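You operate a simulated robot arm through the tools that you are given. There is no shell and no other tool.

You run a simulated robot arm. Do the job below in one go: nothing can be reset, and whatever is moved stays where it is left.

## Task
Inch press B down to 150 degrees and leave it switched off there.
Fine: motor on, mode INCH, inch, mode OFF, motor off.

Only the result counts: the job must be done as asked and must still hold three seconds after the hand-in. Knocking over, shifting, dropping, spilling or breaking anything else fails it.

## Robot
A 6-joint arm with a three-finger gripper, fixed in place. Base frame: the origin is on the floor under the middle of its stand, x ahead of it, y to its left, z up. Readings come in mm, rad, newtons and seconds.
It reaches about 1213 mm from its shoulder. Its first joint turns from -2.897 to 2.897 rad. Payload 4.89 kg.
The tool frame sits at the grasp point between the pads (the TCP): z along the fingers, y along the line on which they close. The tips reach 30 mm beyond it. The gripper opens to 164 mm; its body begins 125 mm behind the TCP.
Orientation is that of the tool frame in the base frame, as [roll, pitch, yaw] about the fixed x, y, z axes, in that order (R = Rz(yaw) Ry(pitch) Rx(roll)). With the fingers straight down and closing along the base's y, the tool's x points along the base's -x, its y along +y and its z along -z.

## Interface
- The arm moves only by the tool move_arm. Its argument "targets" is a list of rows, each a list of 2 entries, a list of its own where there are three numbers: the shift along the base's x, y, z in mm, then the turn, a rotation vector about the base's x, y, z in rad. In form: [[[x, y, z], [rx, ry, rz]], ...]. A call has 1 to 20 rows; each row is the pose to reach, as a shift and turn from the pose commanded when the call began. "fingers" is the gripper command, from -1 (shut) to 1 (fully open), values between in proportion, set as the call begins (left out, the last holds). Rows are played at 5 a second. More than 50 mm and 0.15 rad between two rows, or a gripper value outside its range, and nothing of the call is played. A pose out of reach is approached as far as the arm can. The call stops where the force on the tool passes 40 N (or 10 N more than at its start, if that is more) or the arm is blocked; 0.2 s more then pass. Each finger travels about 108 mm/s and halts on what it meets, pressing with about 28 N; the grip force reading is that of the motor and also rises with nothing between the fingers. The clock runs only during rows and for 0.2 s after the last one: add rows that repeat a pose to give the fingers time. It gives the time, the measured TCP pose, the force on the tool (base axes), the opening and the grip force at its end, in the units of the frame above (readings bear some noise), with the torque about the TCP (base axes, N m) and any sound that the robot's microphone picked up, and new pictures: "views" is both (left out), scene, wrist or none.
- Cameras (640 x 400 px; columns grow to the right, rows downward): "scene" is fixed at [403.6, -641.4, 1269.7]; the picture's right is [0.84, -0.54, 0.00], its down [-0.13, -0.21, -0.97] and it looks along [0.52, 0.82, -0.25] (base axes); focal length 328 px, centre (320, 200). "wrist" rides on the gripper at [76, -2, -152] in the tool frame; the picture's right is [0.02, 1.00, 0.00], its down [-0.88, 0.02, -0.47] and it looks along [-0.47, 0.01, 0.88] (tool axes); focal length 247 px, centre (320, 200). There is no depth. A picture from a camera that has moved, and an enlarged one, comes with that camera's place and axes in the base frame and with its lens. The place of the scene camera against the robot may be out by one fixed shift of up to 12 mm in any direction.
- move_column(by): moves the trunk up (or, below 0, down) by that many mm; the arm rides with it, the base frame stays. It gives what a move gives, with no picture.
- zoom(camera, box): a new picture of the part [left, top, right, bottom] of that camera's present view, enlarged. It takes no simulated time.
- job_done(): hands the job in; it is judged then, once.

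Places have to be worked out from the pictures, the camera data and where the tool is seen. Open the gripper and draw the arm clear of the work before you hand the job in, unless the task says otherwise.

The tools are called as name(argument=value, ...) on one line, values as JSON. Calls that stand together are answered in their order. move_arm: Moves the arm, as the interface text tells. Its arguments: {"type":"object","properties":{"targets":{"type":"array","items":{"type":"array"}},"fingers":{"type":"number"},"views":{"type":"string","enum":["both","scene","wrist","none"]}},"required":["targets"]} The other tools are called the same way: move_column (by) moves the trunk up or down; zoom (camera, box) takes an enlarged picture of a part of a camera's view; job_done () hands the job in.

At the start:

```text
clock: 0.0
ee_pos: [585.0, 83.0, 1130.5]
orientation: [-3.142, 0.0, 3.14]
contact_force: [-0.5, 0.4, -0.3]
wrist_torque: [0.02, 0.02, 0.0]
opening: 164.1
grasp_force: 0.0
trunk travel left (down, up): [-175.0, 215.0]
```

scene: 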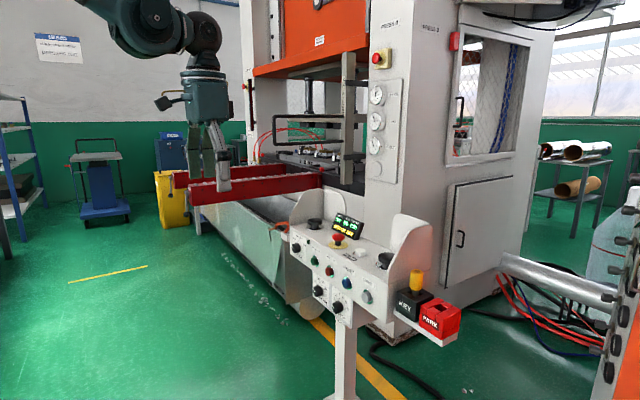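
wrist: 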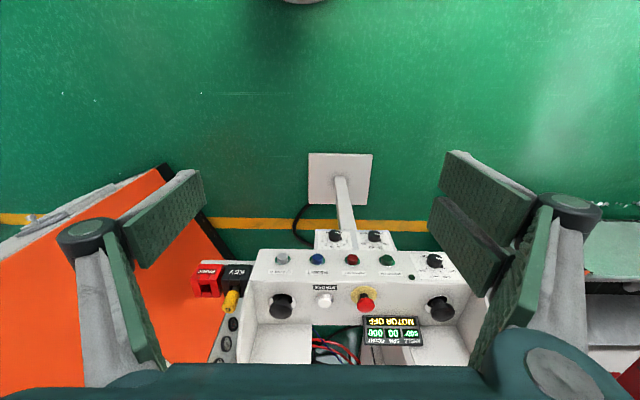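

The scene shows a control console with buttons, selectors and a display. I zoom in on both cameras to read the labels before moving anything.

zoom(camera="scene", box=[270, 200, 470, 350])

zoom(camera="wrist", box=[240, 220, 480, 370])

zoom(camera="scene", box=[340, 0, 480, 90])

zoom(camera="wrist", box=[170, 240, 270, 370])

```text
2.67 times, centred on (370, 275) of scene
camera zoom: at [403.6, -641.4, 1269.7], right [0.84, -0.54, 0.0], down [-0.13, -0.21, -0.97], along [0.52, 0.82, -0.25], focal length 875 px, centre (187, 0)
```

zoom: 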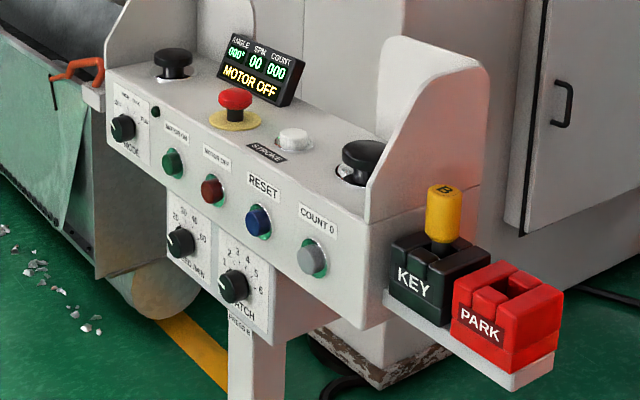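

```text
2.67 times, centred on (360, 295) of wrist
camera zoom: at [507.7, 82.8, 1283.3], right [-0.02, 1.0, 0.0], down [0.88, 0.02, 0.47], along [0.47, 0.01, -0.88], focal length 659 px, centre (213, -53)
```

zoom: 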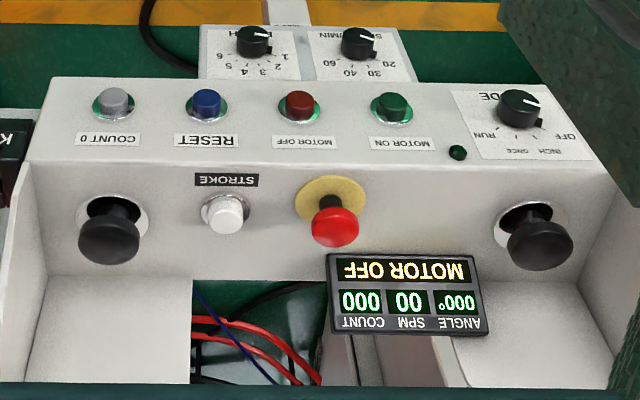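

```text
4.44 times, centred on (410, 45) of scene
camera zoom: at [403.6, -641.4, 1269.7], right [0.84, -0.54, 0.0], down [-0.13, -0.21, -0.97], along [0.52, 0.82, -0.25], focal length 1458 px, centre (-80, 889)
```

zoom: 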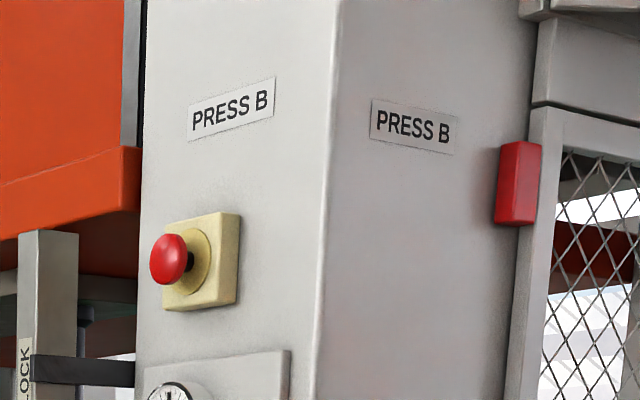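

```text
3.08 times, centred on (220, 305) of wrist
camera zoom: at [507.7, 82.8, 1283.3], right [-0.02, 1.0, 0.0], down [0.88, 0.02, 0.47], along [0.47, 0.01, -0.88], focal length 760 px, centre (628, -123)
```

zoom: 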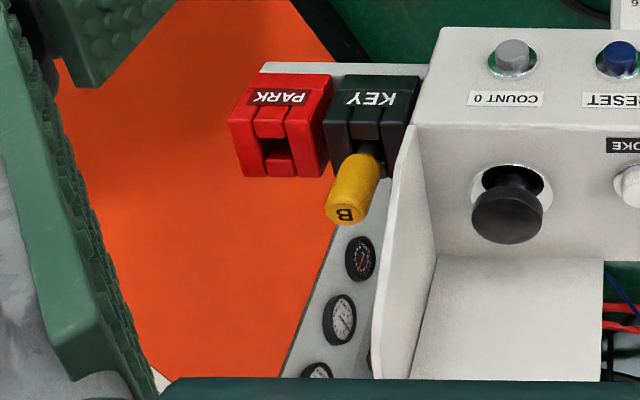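

I look closer at the die space (there seems to be a block standing there), the key/park holders and the mode selector.

zoom(camera="scene", box=[240, 40, 400, 200])

zoom(camera="scene", box=[320, 50, 380, 170])

zoom(camera="scene", box=[280, 210, 350, 320])

zoom(camera="wrist", box=[400, 240, 460, 290])

zoom(camera="scene", box=[500, 100, 640, 400])

zoom(camera="scene", box=[80, 0, 340, 220])

```text
2.50 times, centred on (320, 120) of scene
camera zoom: at [403.6, -641.4, 1269.7], right [0.84, -0.54, 0.0], down [-0.13, -0.21, -0.97], along [0.52, 0.82, -0.25], focal length 820 px, centre (320, 400)
```

zoom: 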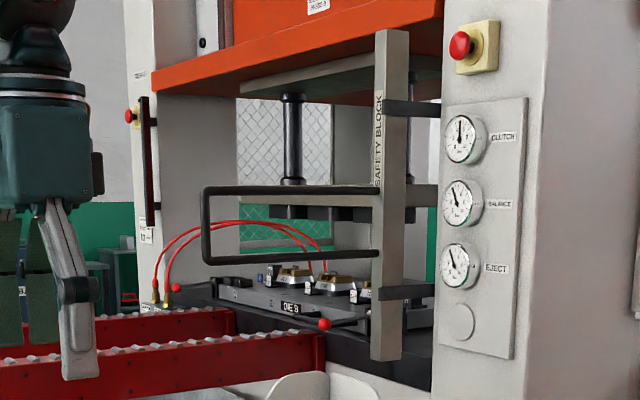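

```text
3.33 times, centred on (350, 110) of scene
camera zoom: at [403.6, -641.4, 1269.7], right [0.84, -0.54, 0.0], down [-0.13, -0.21, -0.97], along [0.52, 0.82, -0.25], focal length 1093 px, centre (220, 500)
```

zoom: 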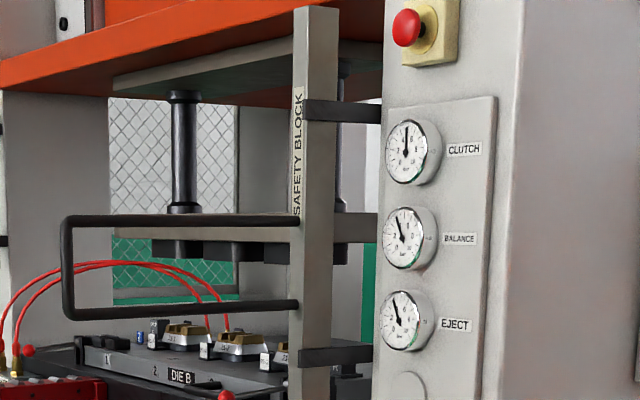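

```text
3.64 times, centred on (315, 265) of scene
camera zoom: at [403.6, -641.4, 1269.7], right [0.84, -0.54, 0.0], down [-0.13, -0.21, -0.97], along [0.52, 0.82, -0.25], focal length 1193 px, centre (338, -36)
```

zoom: 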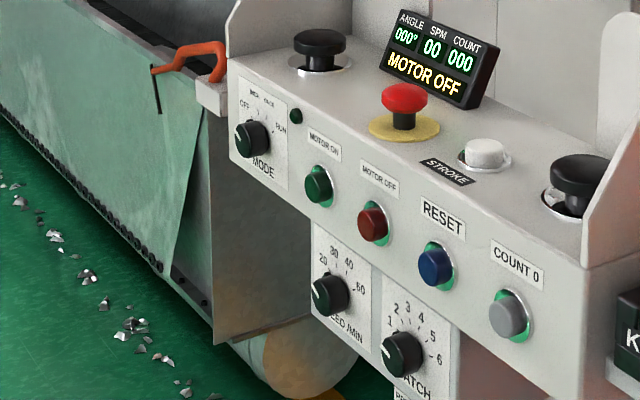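

```text
8.00 times, centred on (430, 265) of wrist
camera zoom: at [507.7, 82.8, 1283.3], right [-0.02, 1.0, 0.0], down [0.88, 0.02, 0.47], along [0.47, 0.01, -0.88], focal length 1976 px, centre (-560, -320)
```

zoom: 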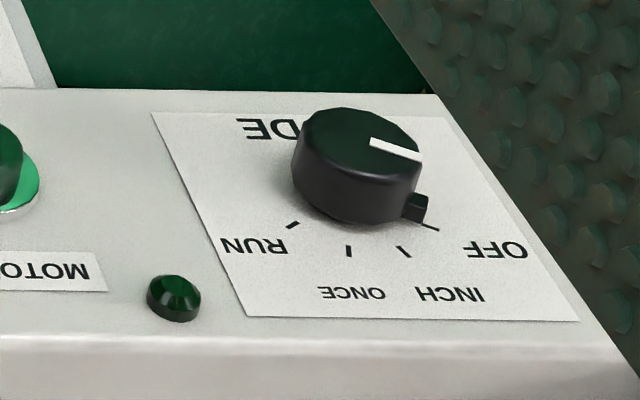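

```text
1.33 times, centred on (570, 250) of scene
camera zoom: at [403.6, -641.4, 1269.7], right [0.84, -0.54, 0.0], down [-0.13, -0.21, -0.97], along [0.52, 0.82, -0.25], focal length 437 px, centre (-13, 133)
```

zoom: 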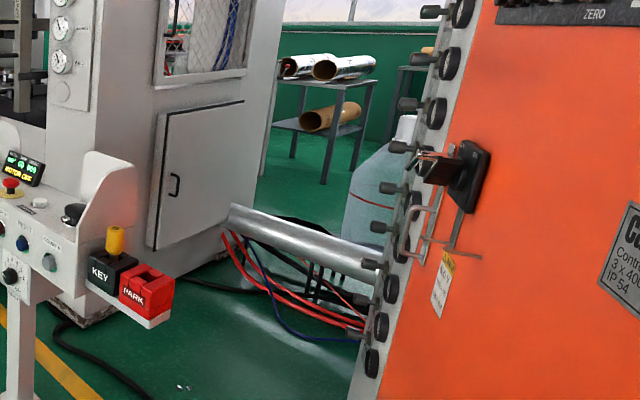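

```text
1.82 times, centred on (210, 110) of scene
camera zoom: at [403.6, -641.4, 1269.7], right [0.84, -0.54, 0.0], down [-0.13, -0.21, -0.97], along [0.52, 0.82, -0.25], focal length 596 px, centre (520, 364)
```

zoom: 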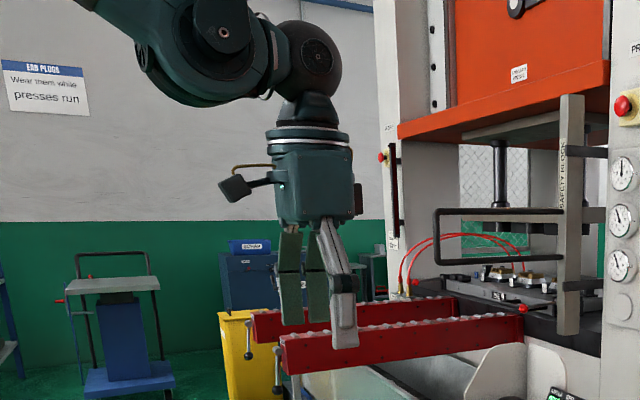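

Triangulating both views: the front buttons sit on a vertical panel at x≈965, z≈771 (MOTOR ON at y≈273, MOTOR OFF at y≈181, MODE knob at about (955, 402, 777)), and STROKE is on top at about (1028, 107, 850). I close the fingers in place to learn the shape of the closed tip.

move_arm(targets=[[[0, 0, 0], [0, 0, 0]], [[0, 0, 0], [0, 0, 0]], [[0, 0, 0], [0, 0, 0]], [[0, 0, 0], [0, 0, 0]], [[0, 0, 0], [0, 0, 0]]], fingers=-1)

```text
clock: 1.2
ee_pos: [584.2, 84.7, 1129.7]
orientation: [3.141, -0.001, 3.142]
contact_force: [0.4, -0.3, -0.2]
wrist_torque: [0.0, 0.02, 0.0]
opening: 0.0
grasp_force: 28.4
trunk travel left (down, up): [-175.0, 215.0]
camera wrist: at [507.8, 82.8, 1283.3], right [-0.02, 1.0, 0.0], down [0.88, 0.02, 0.47], along [0.47, 0.01, -0.88], focal length 247 px, centre (320, 200)
```

scene: 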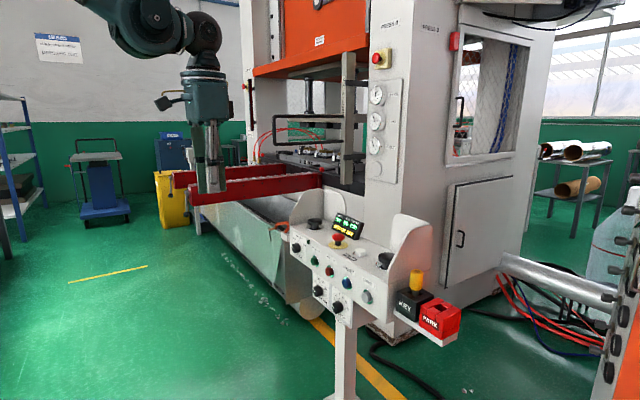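
wrist: 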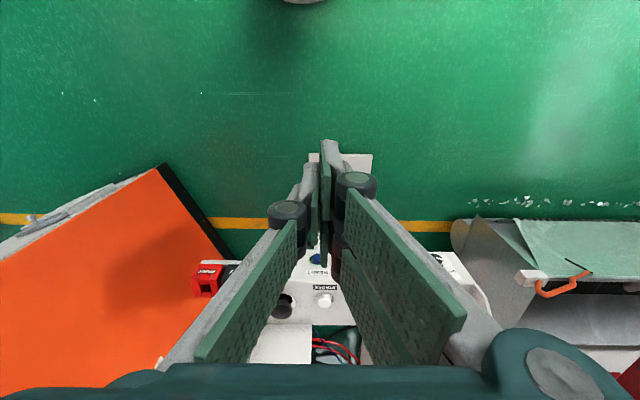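

zoom(camera="wrist", box=[250, 120, 430, 280])

zoom(camera="scene", box=[150, 60, 270, 210])

```text
2.50 times, centred on (340, 200) of wrist
camera zoom: at [507.8, 82.8, 1283.3], right [-0.02, 1.0, 0.0], down [0.88, 0.02, 0.47], along [0.47, 0.01, -0.88], focal length 617 px, centre (270, 200)
```

zoom: 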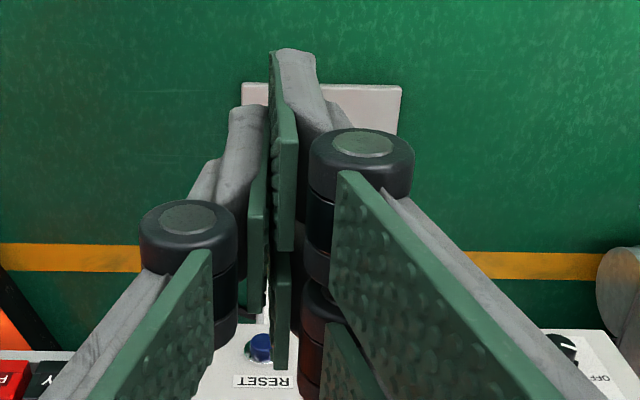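

```text
2.67 times, centred on (210, 135) of scene
camera zoom: at [403.6, -641.4, 1269.7], right [0.84, -0.54, 0.0], down [-0.13, -0.21, -0.97], along [0.52, 0.82, -0.25], focal length 875 px, centre (613, 373)
```

zoom: 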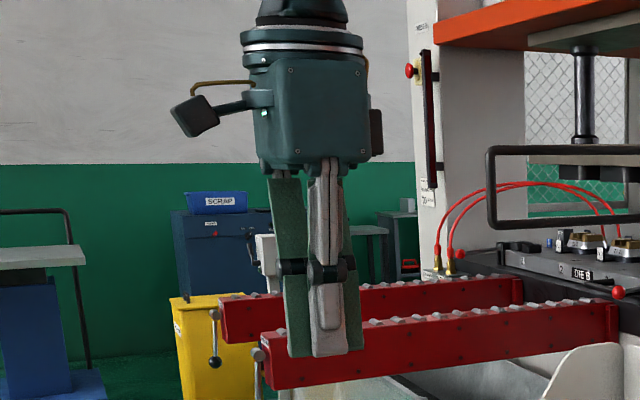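

The closed tip is compact (about ±29 mm along tool x, one finger on the -y side and two on +y). I now move forward in free space in front of the console while turning the tool to point along +x, still well clear of it.

move_arm(targets=[[[12, 16, -12], [0, -0.1309, 0]], [[24, 32, -24], [0, -0.2618, 0]], [[36, 48, -36], [0, -0.3927, 0]], [[48, 63, -48], [0, -0.5236, 0]], [[60, 79, -60], [0, -0.6545, 0]], [[72, 95, -72], [0, -0.7854, 0]], [[84, 111, -84], [0, -0.9163, 0]], [[96, 127, -96], [0, -1.0472, 0]], [[108, 143, -108], [0, -1.1781, 0]], [[120, 158, -120], [0, -1.309, 0]], [[132, 174, -132], [0, -1.4399, 0]], [[145, 190, -145], [0, -1.5708, 0]]])

```text
clock: 3.8
ee_pos: [782.4, 310.0, 1089.7]
orientation: [2.933, 1.563, 2.928]
contact_force: [-0.7, -1.3, 1.9]
wrist_torque: [-0.01, 0.19, 0.23]
opening: 0.1
grasp_force: 27.3
out of reach, approached as far as the arm can: row 9, 10, 11, 12
trunk travel left (down, up): [-175.0, 215.0]
camera wrist: at [629.2, 308.4, 1014.1], right [0.0, 1.0, -0.02], down [-0.47, 0.02, 0.88], along [0.88, 0.01, 0.47], focal length 247 px, centre (320, 200)
```

scene: 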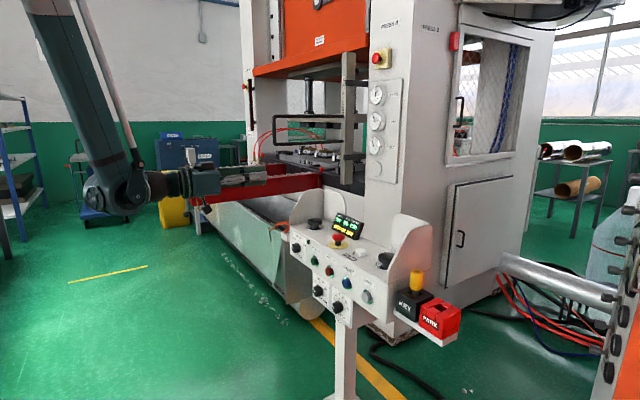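
wrist: 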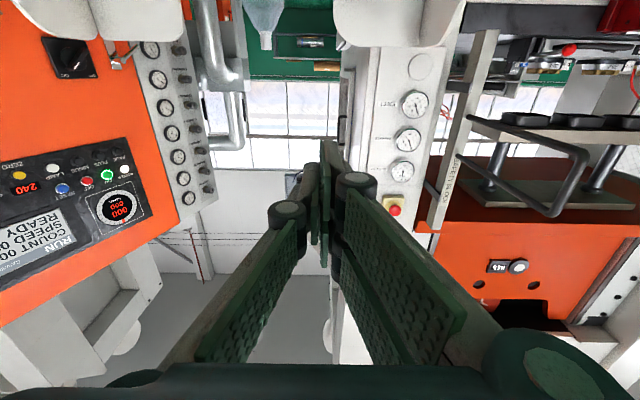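

The arm could not quite reach that pose (too close in), so it stopped at (782, 310, 1090) with the tool horizontal. I check with a null move where the commanded pose now is.

move_arm(targets=[[[0, 0, 0], [0, 0, 0]], [[0, 0, 0], [0, 0, 0]]], views="none")

```text
clock: 4.4
ee_pos: [783.2, 308.4, 1088.2]
orientation: [3.116, 1.562, 3.115]
contact_force: [0.3, 0.1, -0.9]
wrist_torque: [-0.02, 0.0, -0.05]
opening: 0.1
grasp_force: 27.9
trunk travel left (down, up): [-175.0, 215.0]
```

The commanded pose equals the reached one, about (783, 308, 1088). I now descend to the button height in front of the panel, staying short of it (TCP x≈850, tips ≈880).

move_arm(targets=[[[10, -4, -32], [0, 0, 0]], [[20, -7, -64], [0, 0, 0]], [[30, -11, -96], [0, 0, 0]], [[40, -14, -128], [0, 0, 0]], [[50, -18, -160], [0, 0, 0]], [[57, -21, -192], [0, 0, 0]], [[62, -25, -224], [0, 0, 0]], [[67, -28, -256], [0, 0, 0]], [[67, -32, -288], [0, 0, 0]], [[67, -35, -317], [0, 0, 0]]])

```text
clock: 6.6
ee_pos: [984.0, 363.1, 869.9]
orientation: [1.445, 1.57, 1.442]
contact_force: [0.0, -5.1, 35.6]
wrist_torque: [-0.1, -0.49, -0.11]
opening: 0.0
grasp_force: 28.2
out of reach, approached as far as the arm can: row 1, 2, 3, 4, 5, 6, 7, 8, 9, 10
trunk travel left (down, up): [-175.0, 215.0]
camera wrist: at [831.5, 362.2, 794.2], right [0.0, 1.0, -0.02], down [-0.47, 0.02, 0.88], along [0.88, 0.01, 0.47], focal length 247 px, centre (320, 200)
```

scene: 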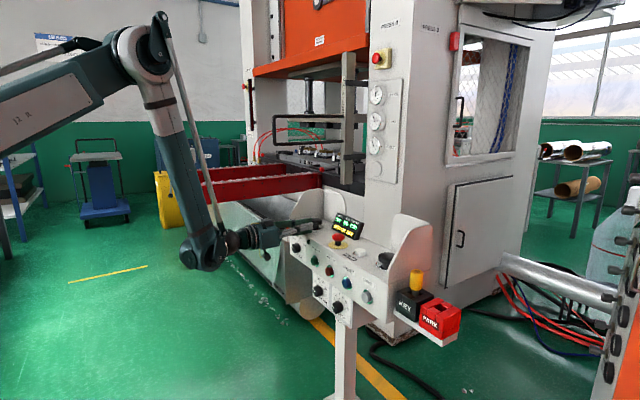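
wrist: 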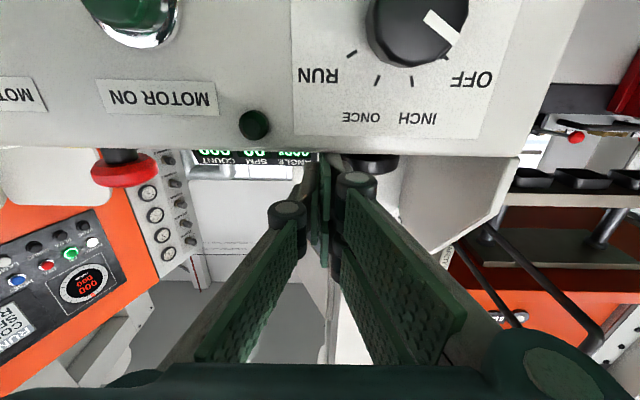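

The low horizontal pose is beyond a joint limit, so the arm slid outward and the fingers now touch the console's top (35 N up). I lift straight up off the console first, and will then lower the trunk and use a tilted tool to gain room.

move_arm(targets=[[[0, 0, 10], [0, 0, 0]], [[0, 0, 30], [0, 0, 0]], [[0, 0, 60], [0, 0, 0]], [[0, 0, 95], [0, 0, 0]], [[0, 0, 130], [0, 0, 0]], [[0, 0, 165], [0, 0, 0]], [[0, 0, 200], [0, 0, 0]]])

```text
clock: 8.2
ee_pos: [991.2, 363.4, 1069.3]
orientation: [-3.044, 1.57, -3.045]
contact_force: [0.8, 0.8, -2.1]
wrist_torque: [0.02, -0.08, -0.04]
opening: 0.0
grasp_force: 28.1
trunk travel left (down, up): [-175.0, 215.0]
camera wrist: at [838.2, 362.4, 994.8], right [0.0, 1.0, -0.02], down [-0.47, 0.02, 0.88], along [0.88, 0.01, 0.47], focal length 247 px, centre (320, 200)
```

scene: 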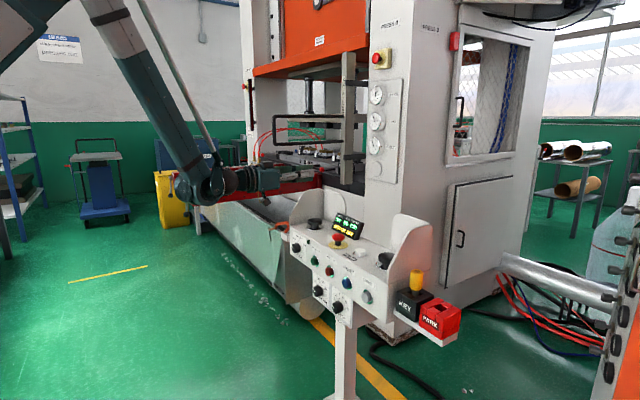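
wrist: 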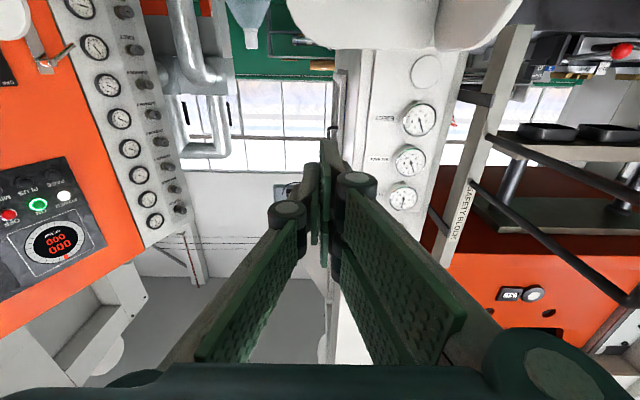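

Clear of the console now at (991, 363, 1069). I check the console looks unchanged.

zoom(camera="scene", box=[270, 200, 430, 320])

```text
3.33 times, centred on (350, 260) of scene
camera zoom: at [403.6, -641.4, 1269.7], right [0.84, -0.54, 0.0], down [-0.13, -0.21, -0.97], along [0.52, 0.82, -0.25], focal length 1093 px, centre (220, 0)
```

zoom: 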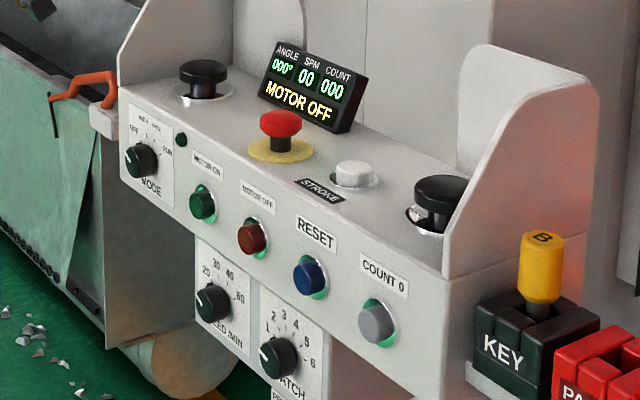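

The console is unchanged (MOTOR OFF, 000°, e-stop still out). I pull the hand back from above it to x≈840 before lowering the trunk.

move_arm(targets=[[[-30, -15, 0], [0, 0, 0]], [[-60, -30, 0], [0, 0, 0]], [[-90, -45, 0], [0, 0, 0]], [[-120, -60, 0], [0, 0, 0]], [[-150, -75, 0], [0, 0, 0]], [[-150, -90, 0], [0, 0, 0]]], views="none")

move_column(by=-175)

```text
clock: 9.6
ee_pos: [840.7, 274.1, 1072.0]
orientation: [-0.517, 1.569, -0.516]
contact_force: [0.1, -0.5, 0.1]
wrist_torque: [0.0, -0.03, -0.03]
opening: 0.0
grasp_force: 27.8
trunk travel left (down, up): [-175.0, 215.0]
```

```text
clock: 11.6
ee_pos: [841.9, 274.2, 896.0]
orientation: [-1.822, 1.571, -1.824]
contact_force: [-0.3, 0.2, 0.4]
wrist_torque: [0.01, -0.01, -0.01]
opening: 0.0
grasp_force: 28.1
trunk travel left (down, up): [0.0, 390.0]
```

Now at (842, 274, 896) with the trunk fully down. I tilt the tool 0.25 rad downward (easing the wrist limit) and drop in front of MOTOR ON, keeping the tips about 60 mm short of the buttons.

move_arm(targets=[[[0, -2, -10], [0, 0.06, 0]], [[2, -4, -35], [0, 0.13, 0]], [[4, -6, -60], [0, 0.2, 0]], [[6, -8, -90], [0, 0.25, 0]], [[8, -10, -115], [0, 0.25, 0]], [[8, -11, -139], [0, 0.25, 0]]])

```text
clock: 13.0
ee_pos: [871.7, 274.5, 789.9]
orientation: [-3.14, 1.317, 3.141]
contact_force: [-0.2, -0.3, 0.2]
wrist_torque: [0.0, 0.0, -0.01]
opening: 0.3
grasp_force: 27.9
out of reach, approached as far as the arm can: row 4, 5, 6
trunk travel left (down, up): [0.0, 390.0]
camera wrist: at [704.9, 272.9, 755.0], right [0.0, 1.0, -0.02], down [-0.24, 0.02, 0.97], along [0.97, 0.01, 0.24], focal length 247 px, centre (320, 200)
```

scene: 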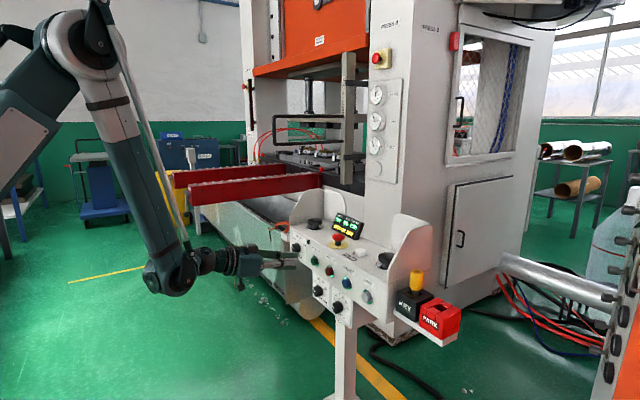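
wrist: 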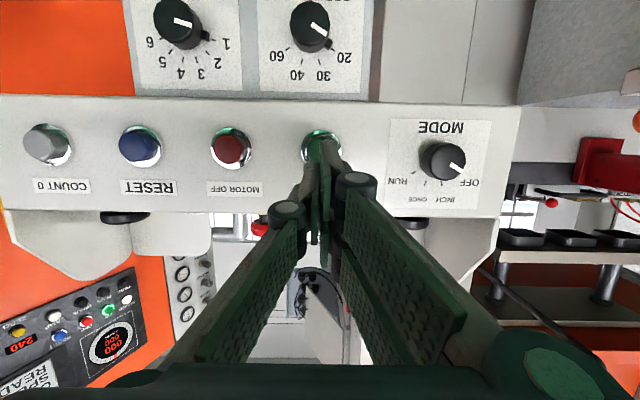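

The wrist view shows MOTOR ON straight ahead at about y≈274, z≈768; I'm at (872, 274, 790). I tilt 0.15 rad more and shift so the leading upper fingertip lines up with the button centre, still ~45 mm short of it.

move_arm(targets=[[[0, -3, -9], [0, 0.05, 0]], [[0, -6, -18], [0, 0.1, 0]], [[0, -10, -27], [0, 0.15, 0]], [[0, -10, -35], [0, 0.15, 0]]])

```text
clock: 14.0
ee_pos: [872.2, 263.9, 756.3]
orientation: [3.141, 1.173, -3.142]
contact_force: [0.3, -0.7, 0.0]
wrist_torque: [0.03, 0.02, -0.04]
opening: 0.0
grasp_force: 28.0
trunk travel left (down, up): [0.0, 390.0]
camera wrist: at [701.3, 263.1, 746.3], right [-0.01, 1.0, -0.02], down [-0.09, 0.02, 1.0], along [1.0, 0.01, 0.09], focal length 247 px, centre (320, 200)
```

scene: 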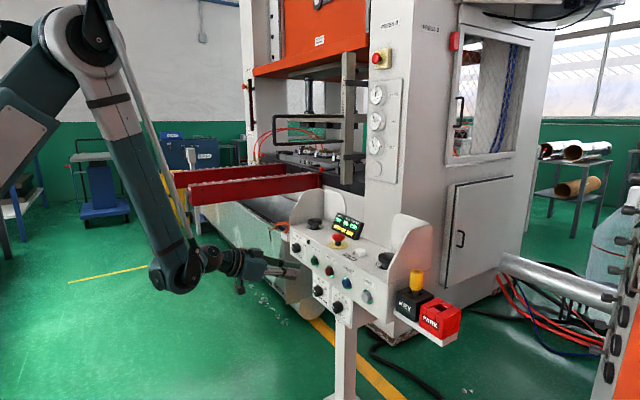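
wrist: 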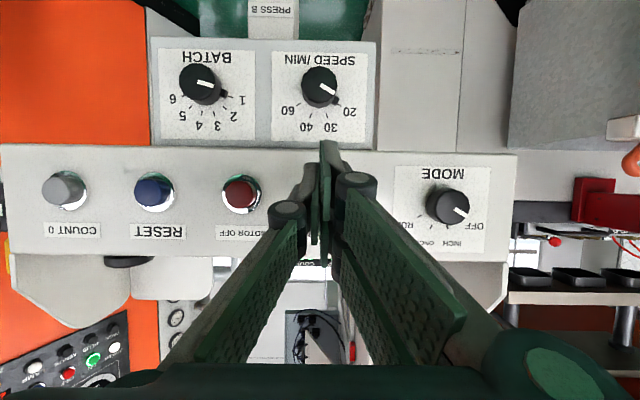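

zoom(camera="wrist", box=[220, 130, 380, 230])

zoom(camera="scene", box=[240, 210, 400, 310])

zoom(camera="wrist", box=[380, 150, 520, 260])

```text
4.00 times, centred on (300, 180) of wrist
camera zoom: at [701.3, 263.1, 746.3], right [-0.01, 1.0, -0.02], down [-0.09, 0.02, 1.0], along [1.0, 0.01, 0.09], focal length 988 px, centre (400, 280)
```

zoom: 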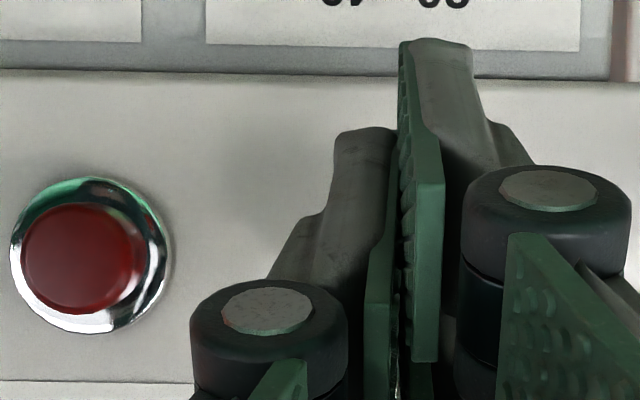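

```text
4.00 times, centred on (320, 260) of scene
camera zoom: at [403.6, -641.4, 1269.7], right [0.84, -0.54, 0.0], down [-0.13, -0.21, -0.97], along [0.52, 0.82, -0.25], focal length 1312 px, centre (320, -40)
```

zoom: 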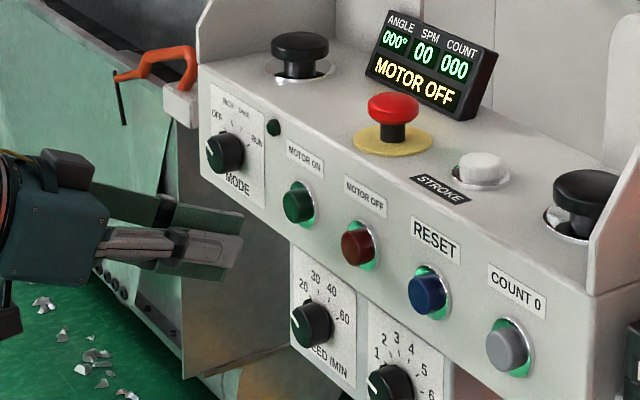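

```text
3.64 times, centred on (450, 205) of wrist
camera zoom: at [701.3, 263.1, 746.3], right [-0.01, 1.0, -0.02], down [-0.09, 0.02, 1.0], along [1.0, 0.01, 0.09], focal length 898 px, centre (-153, 182)
```

zoom: 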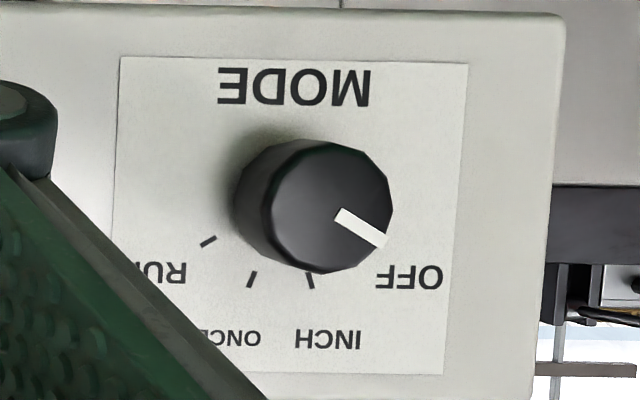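

Alignment looks right: the leading tip is at about z≈770, y≈274. I lower 4 mm and advance slowly along +x, watching force and sound.

move_arm(targets=[[[10, 0, -4], [0, 0, 0]], [[24, 0, -4], [0, 0, 0]], [[34, 0, -4], [0, 0, 0]], [[38, 0, -4], [0, 0, 0]], [[41, 0, -4], [0, 0, 0]], [[44, 0, -4], [0, 0, 0]], [[47, 0, -4], [0, 0, 0]]])

```text
clock: 15.6
ee_pos: [919.2, 264.2, 753.1]
orientation: [-3.141, 1.171, 3.141]
contact_force: [-0.6, -0.4, -0.2]
wrist_torque: [-0.03, -0.01, -0.01]
opening: 0.0
grasp_force: 27.4
trunk travel left (down, up): [0.0, 390.0]
camera wrist: at [748.8, 263.3, 741.9], right [-0.01, 1.0, -0.02], down [-0.09, 0.02, 1.0], along [1.0, 0.01, 0.09], focal length 247 px, centre (320, 200)
```

scene: 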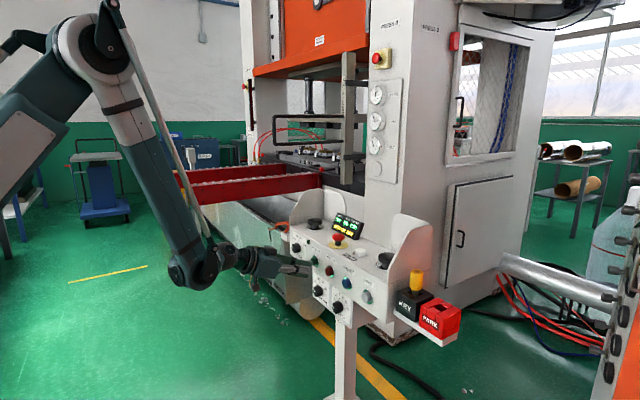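
wrist: 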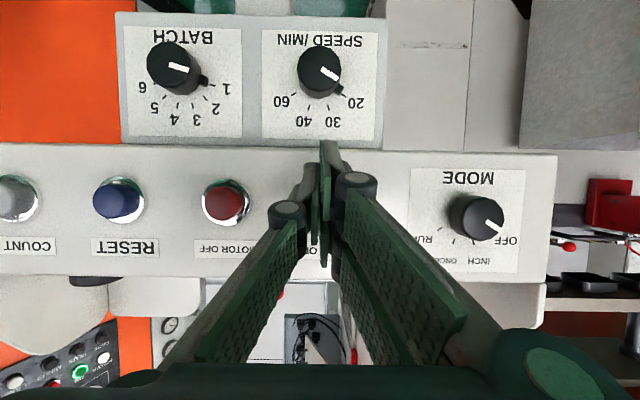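

No contact yet at x=919. I continue forward in small steps.

move_arm(targets=[[[2, 0, 0], [0, 0, 0]], [[4, 0, 0], [0, 0, 0]], [[6, 0, 0], [0, 0, 0]], [[8, 0, 0], [0, 0, 0]], [[10, 0, 0], [0, 0, 0]], [[12, 0, 0], [0, 0, 0]]], views="scene")

zoom(camera="scene", box=[270, 200, 390, 290])

```text
clock: 17.0
ee_pos: [930.1, 264.4, 752.9]
orientation: [3.139, 1.171, 3.139]
contact_force: [-14.7, 0.2, -3.8]
wrist_torque: [0.03, -0.09, 0.06]
opening: 0.0
grasp_force: 27.9
trunk travel left (down, up): [0.0, 390.0]
heard: click
```

scene: 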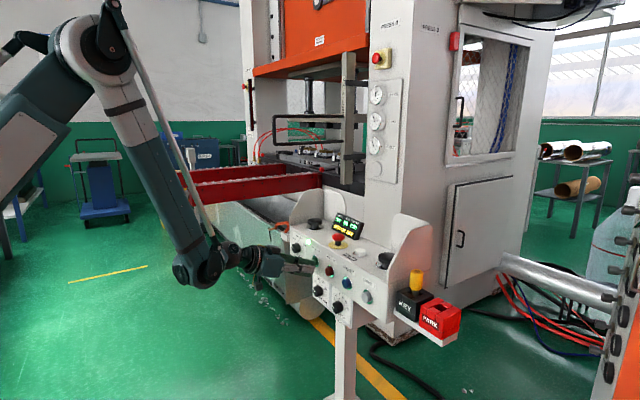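

```text
4.44 times, centred on (330, 245) of scene
camera zoom: at [403.6, -641.4, 1269.7], right [0.84, -0.54, 0.0], down [-0.13, -0.21, -0.97], along [0.52, 0.82, -0.25], focal length 1458 px, centre (276, 0)
```

zoom: 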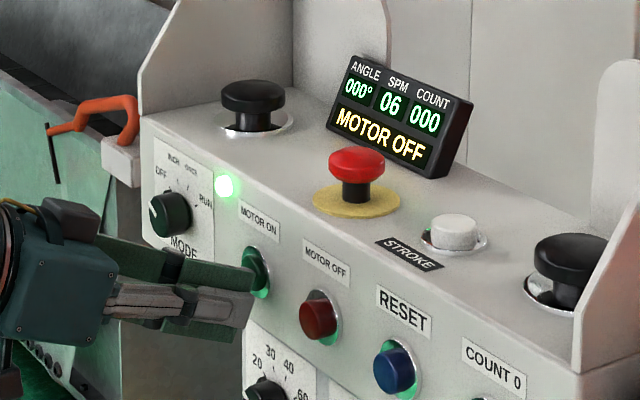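

Heard a click; the lamp by the mode plate lit and SPM is climbing, so the motor is starting. I back straight off and then move across to stand in front of the MODE knob (axis at about y≈398, z≈774), opening the fingers partway.

move_arm(targets=[[[-20, 0, 0], [0, 0, 0]], [[-40, 0, 0], [0, 0, 0]], [[-55, 0, 0], [0, 0, 0]], [[-55, 30, 5], [0, -0.05, 0]], [[-55, 60, 10], [0, -0.1, 0]], [[-50, 90, 15], [0, -0.17, 0]], [[-45, 115, 20], [0, -0.24, 0]], [[-40, 134, 21], [0, -0.3, 0]]], fingers=0)

zoom(camera="scene", box=[270, 200, 390, 290])

```text
clock: 18.8
ee_pos: [889.9, 397.9, 774.4]
orientation: [3.138, 1.472, 3.138]
contact_force: [0.0, 0.3, 1.0]
wrist_torque: [0.03, 0.12, 0.06]
opening: 82.0
grasp_force: 0.0
trunk travel left (down, up): [0.0, 390.0]
camera wrist: at [731.4, 397.2, 714.2], right [0.0, 1.0, -0.02], down [-0.38, 0.02, 0.92], along [0.92, 0.01, 0.38], focal length 247 px, centre (320, 200)
```

scene: 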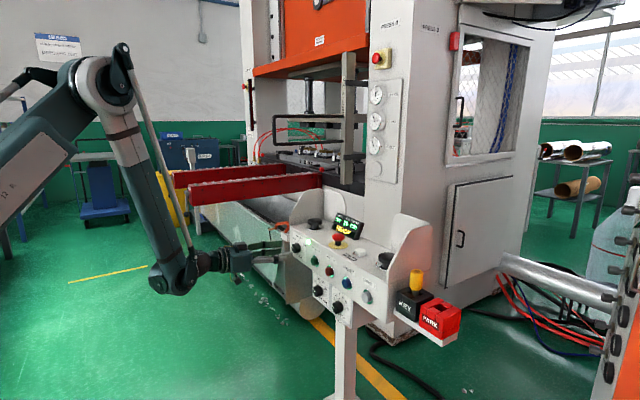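
wrist: 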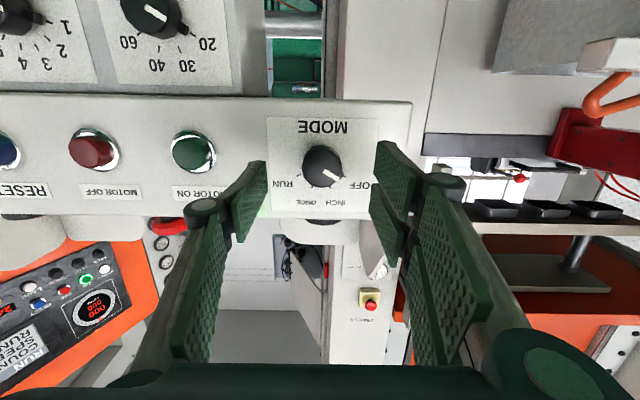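

```text
4.44 times, centred on (330, 245) of scene
camera zoom: at [403.6, -641.4, 1269.7], right [0.84, -0.54, 0.0], down [-0.13, -0.21, -0.97], along [0.52, 0.82, -0.25], focal length 1458 px, centre (276, 0)
```

zoom: 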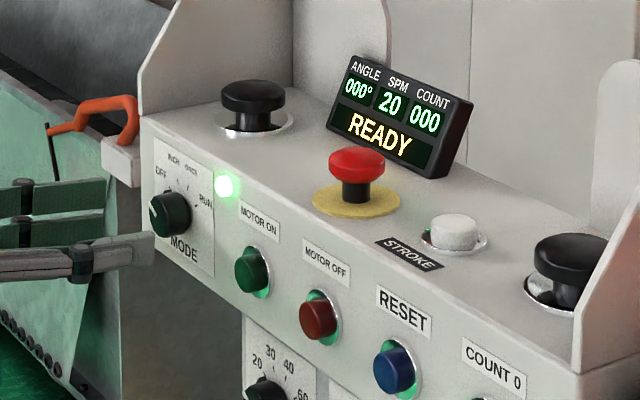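

The display says READY at 20 SPM. I'm at (890, 398, 774) with the knob between the open fingers; I zoom to centre it.

zoom(camera="wrist", box=[240, 100, 400, 220])

```text
3.33 times, centred on (320, 160) of wrist
camera zoom: at [731.4, 397.2, 714.2], right [0.0, 1.0, -0.02], down [-0.38, 0.02, 0.92], along [0.92, 0.01, 0.38], focal length 823 px, centre (320, 333)
```

zoom: 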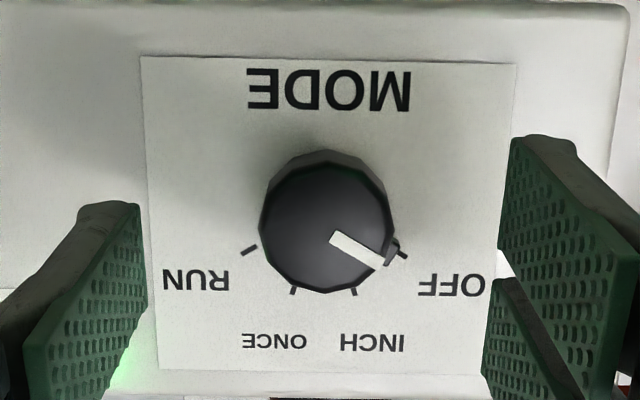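

The knob axis is about y≈399.5, z≈774. I now roll the tool 45° about its axis so the fingers will close across the knob clear of its pointer nub, without advancing yet.

move_arm(targets=[[[0, 0.5, 0], [-0.1303, 0, 0.0131]], [[0, 1, 0], [-0.2605, 0, 0.0261]], [[0, 1.5, 0], [-0.3908, 0, 0.0392]], [[0, 1.5, 0], [-0.521, 0, 0.0523]], [[0, 1.5, 0], [-0.6513, 0, 0.0653]], [[0, 1.5, 0], [-0.7815, 0, 0.0784]], [[0, 1.5, 0], [-0.7815, 0, 0.0784]]])

zoom(camera="wrist", box=[240, 100, 400, 220])

```text
clock: 20.4
ee_pos: [889.5, 399.9, 774.4]
orientation: [-1.71, 0.777, -1.671]
contact_force: [0.7, -0.3, 0.6]
wrist_torque: [0.01, 0.0, 0.04]
opening: 82.3
grasp_force: 0.1
trunk travel left (down, up): [0.0, 390.0]
camera wrist: at [733.3, 344.9, 737.3], right [-0.07, 0.69, -0.72], down [-0.41, 0.64, 0.65], along [0.91, 0.34, 0.24], focal length 247 px, centre (320, 200)
```

scene: 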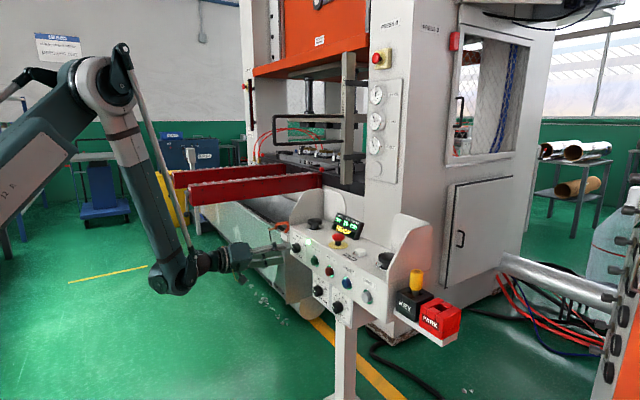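
wrist: 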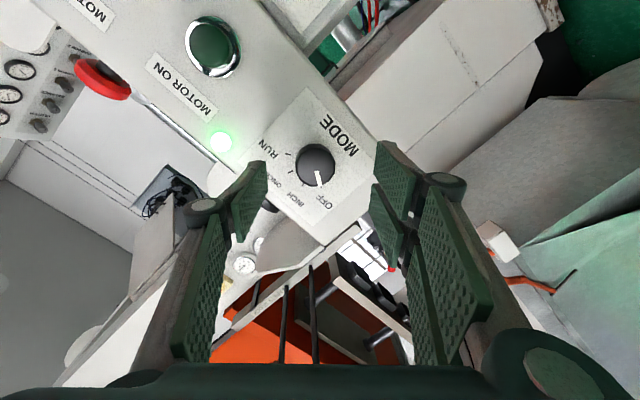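

```text
3.33 times, centred on (320, 160) of wrist
camera zoom: at [733.3, 344.9, 737.3], right [-0.07, 0.69, -0.72], down [-0.41, 0.64, 0.65], along [0.91, 0.34, 0.24], focal length 823 px, centre (320, 333)
```

zoom: 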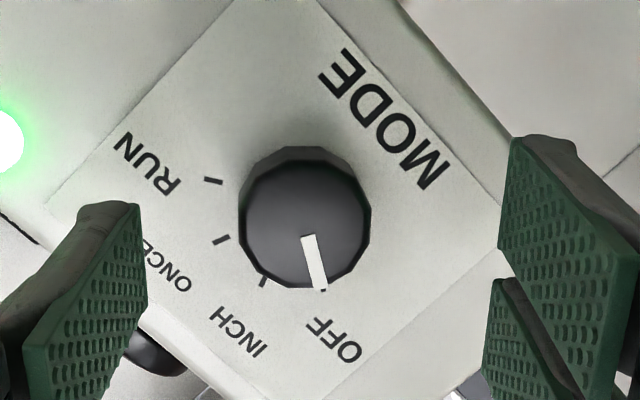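

The knob sits centred between the pads. I advance along +x so the tips reach about x≈965, around the knob, without closing yet.

move_arm(targets=[[[10, -0.5, -0.5], [0, 0, 0]], [[20, -0.5, -0.5], [0, 0, 0]], [[30, -0.5, -0.5], [0, 0, 0]], [[37, -0.5, -0.5], [0, 0, 0]], [[42, -0.5, -0.5], [0, 0, 0]], [[42, -0.5, -0.5], [0, 0, 0]]])

zoom(camera="wrist", box=[240, 100, 400, 220])

zoom(camera="scene", box=[260, 210, 360, 280])

```text
clock: 21.8
ee_pos: [932.1, 399.1, 773.8]
orientation: [-1.711, 0.78, -1.671]
contact_force: [0.5, 0.6, 0.1]
wrist_torque: [0.04, -0.02, -0.02]
opening: 81.9
grasp_force: 0.1
trunk travel left (down, up): [0.0, 390.0]
camera wrist: at [775.7, 344.7, 737.6], right [-0.07, 0.69, -0.72], down [-0.41, 0.64, 0.65], along [0.91, 0.34, 0.24], focal length 247 px, centre (320, 200)
```

scene: 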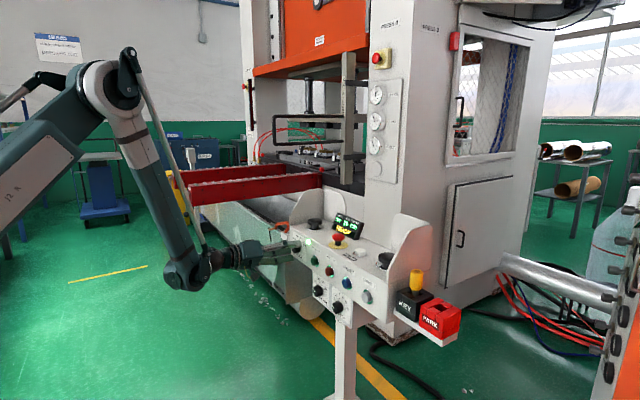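
wrist: 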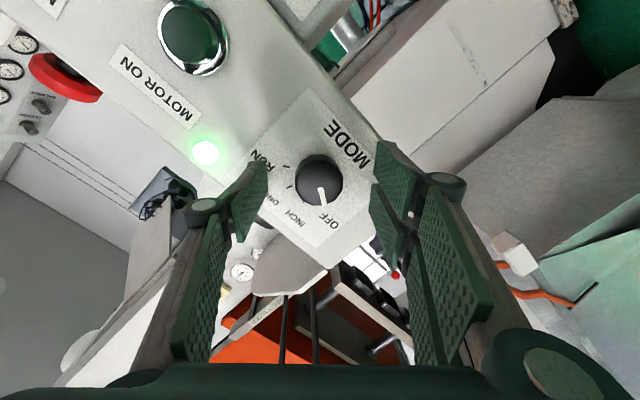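

```text
3.33 times, centred on (320, 160) of wrist
camera zoom: at [775.7, 344.7, 737.6], right [-0.07, 0.69, -0.72], down [-0.41, 0.64, 0.65], along [0.91, 0.34, 0.24], focal length 823 px, centre (320, 333)
```

zoom: 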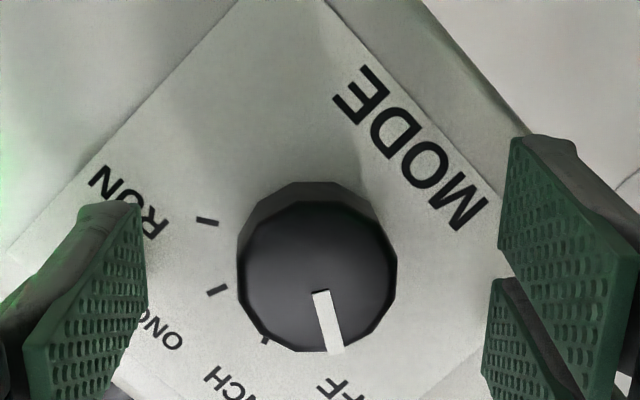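

```text
5.71 times, centred on (310, 245) of scene
camera zoom: at [403.6, -641.4, 1269.7], right [0.84, -0.54, 0.0], down [-0.13, -0.21, -0.97], along [0.52, 0.82, -0.25], focal length 1874 px, centre (377, -57)
```

zoom: 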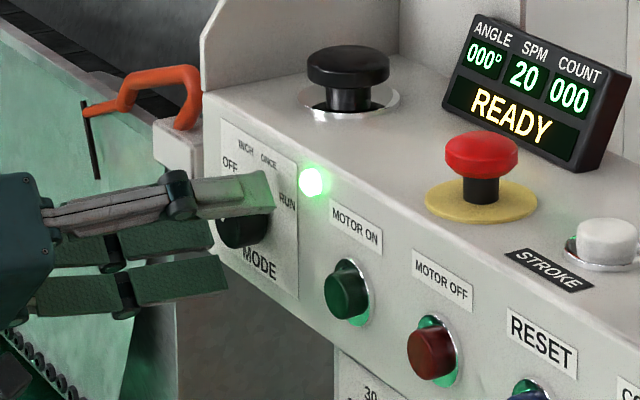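

Fingers straddle the knob with its face about 15 mm inside the tips. I close on it.

move_arm(targets=[[[0, 0, 0], [0, 0, 0]], [[0, 0, 0], [0, 0, 0]], [[0, 0, 0], [0, 0, 0]], [[0, 0, 0], [0, 0, 0]]], fingers=-1)

zoom(camera="wrist", box=[240, 100, 400, 220])

zoom(camera="scene", box=[260, 210, 360, 280])

```text
clock: 22.8
ee_pos: [932.5, 398.0, 775.9]
orientation: [-1.711, 0.78, -1.672]
contact_force: [8.3, -12.2, 11.4]
wrist_torque: [-0.01, -0.36, -0.64]
opening: 37.1
grasp_force: 45.0
trunk travel left (down, up): [0.0, 390.0]
camera wrist: at [775.7, 343.8, 738.0], right [-0.07, 0.69, -0.72], down [-0.41, 0.64, 0.65], along [0.91, 0.34, 0.24], focal length 247 px, centre (320, 200)
```

scene: 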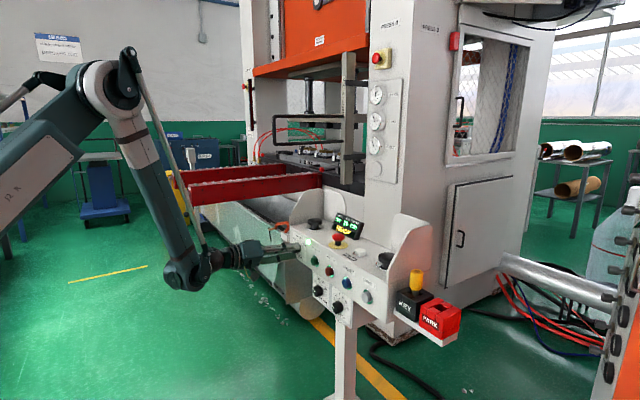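
wrist: 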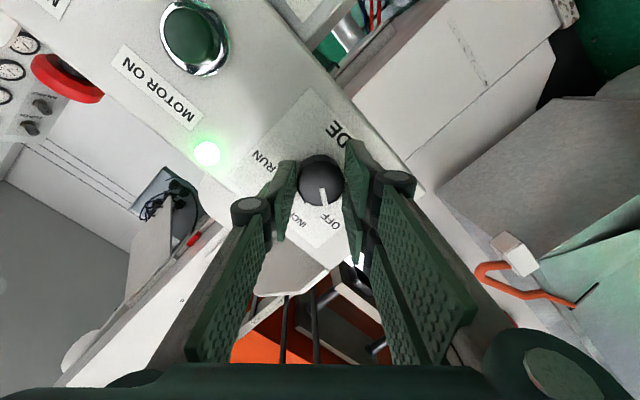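

```text
3.33 times, centred on (320, 160) of wrist
camera zoom: at [775.7, 343.8, 738.0], right [-0.07, 0.69, -0.72], down [-0.41, 0.64, 0.65], along [0.91, 0.34, 0.24], focal length 823 px, centre (320, 333)
```

zoom: 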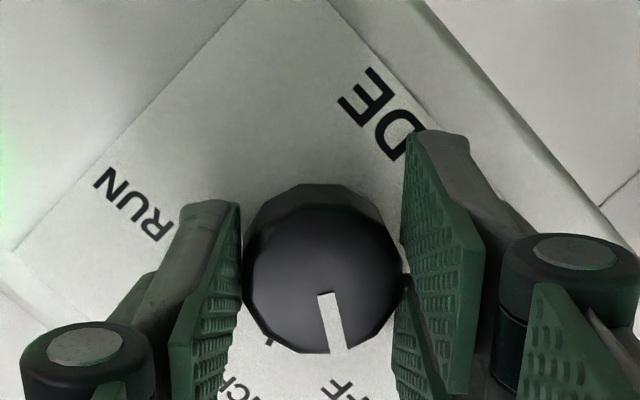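

```text
5.71 times, centred on (310, 245) of scene
camera zoom: at [403.6, -641.4, 1269.7], right [0.84, -0.54, 0.0], down [-0.13, -0.21, -0.97], along [0.52, 0.82, -0.25], focal length 1874 px, centre (377, -57)
```

zoom: 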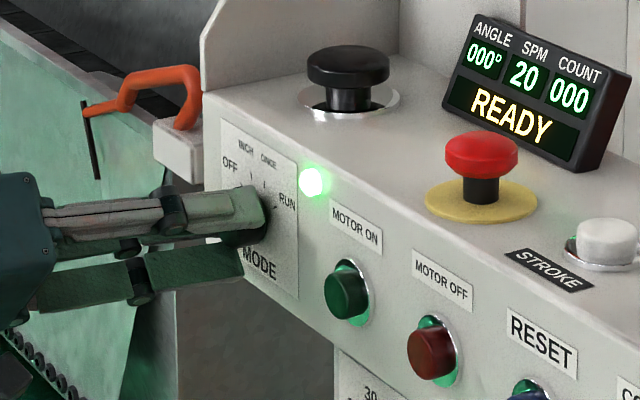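

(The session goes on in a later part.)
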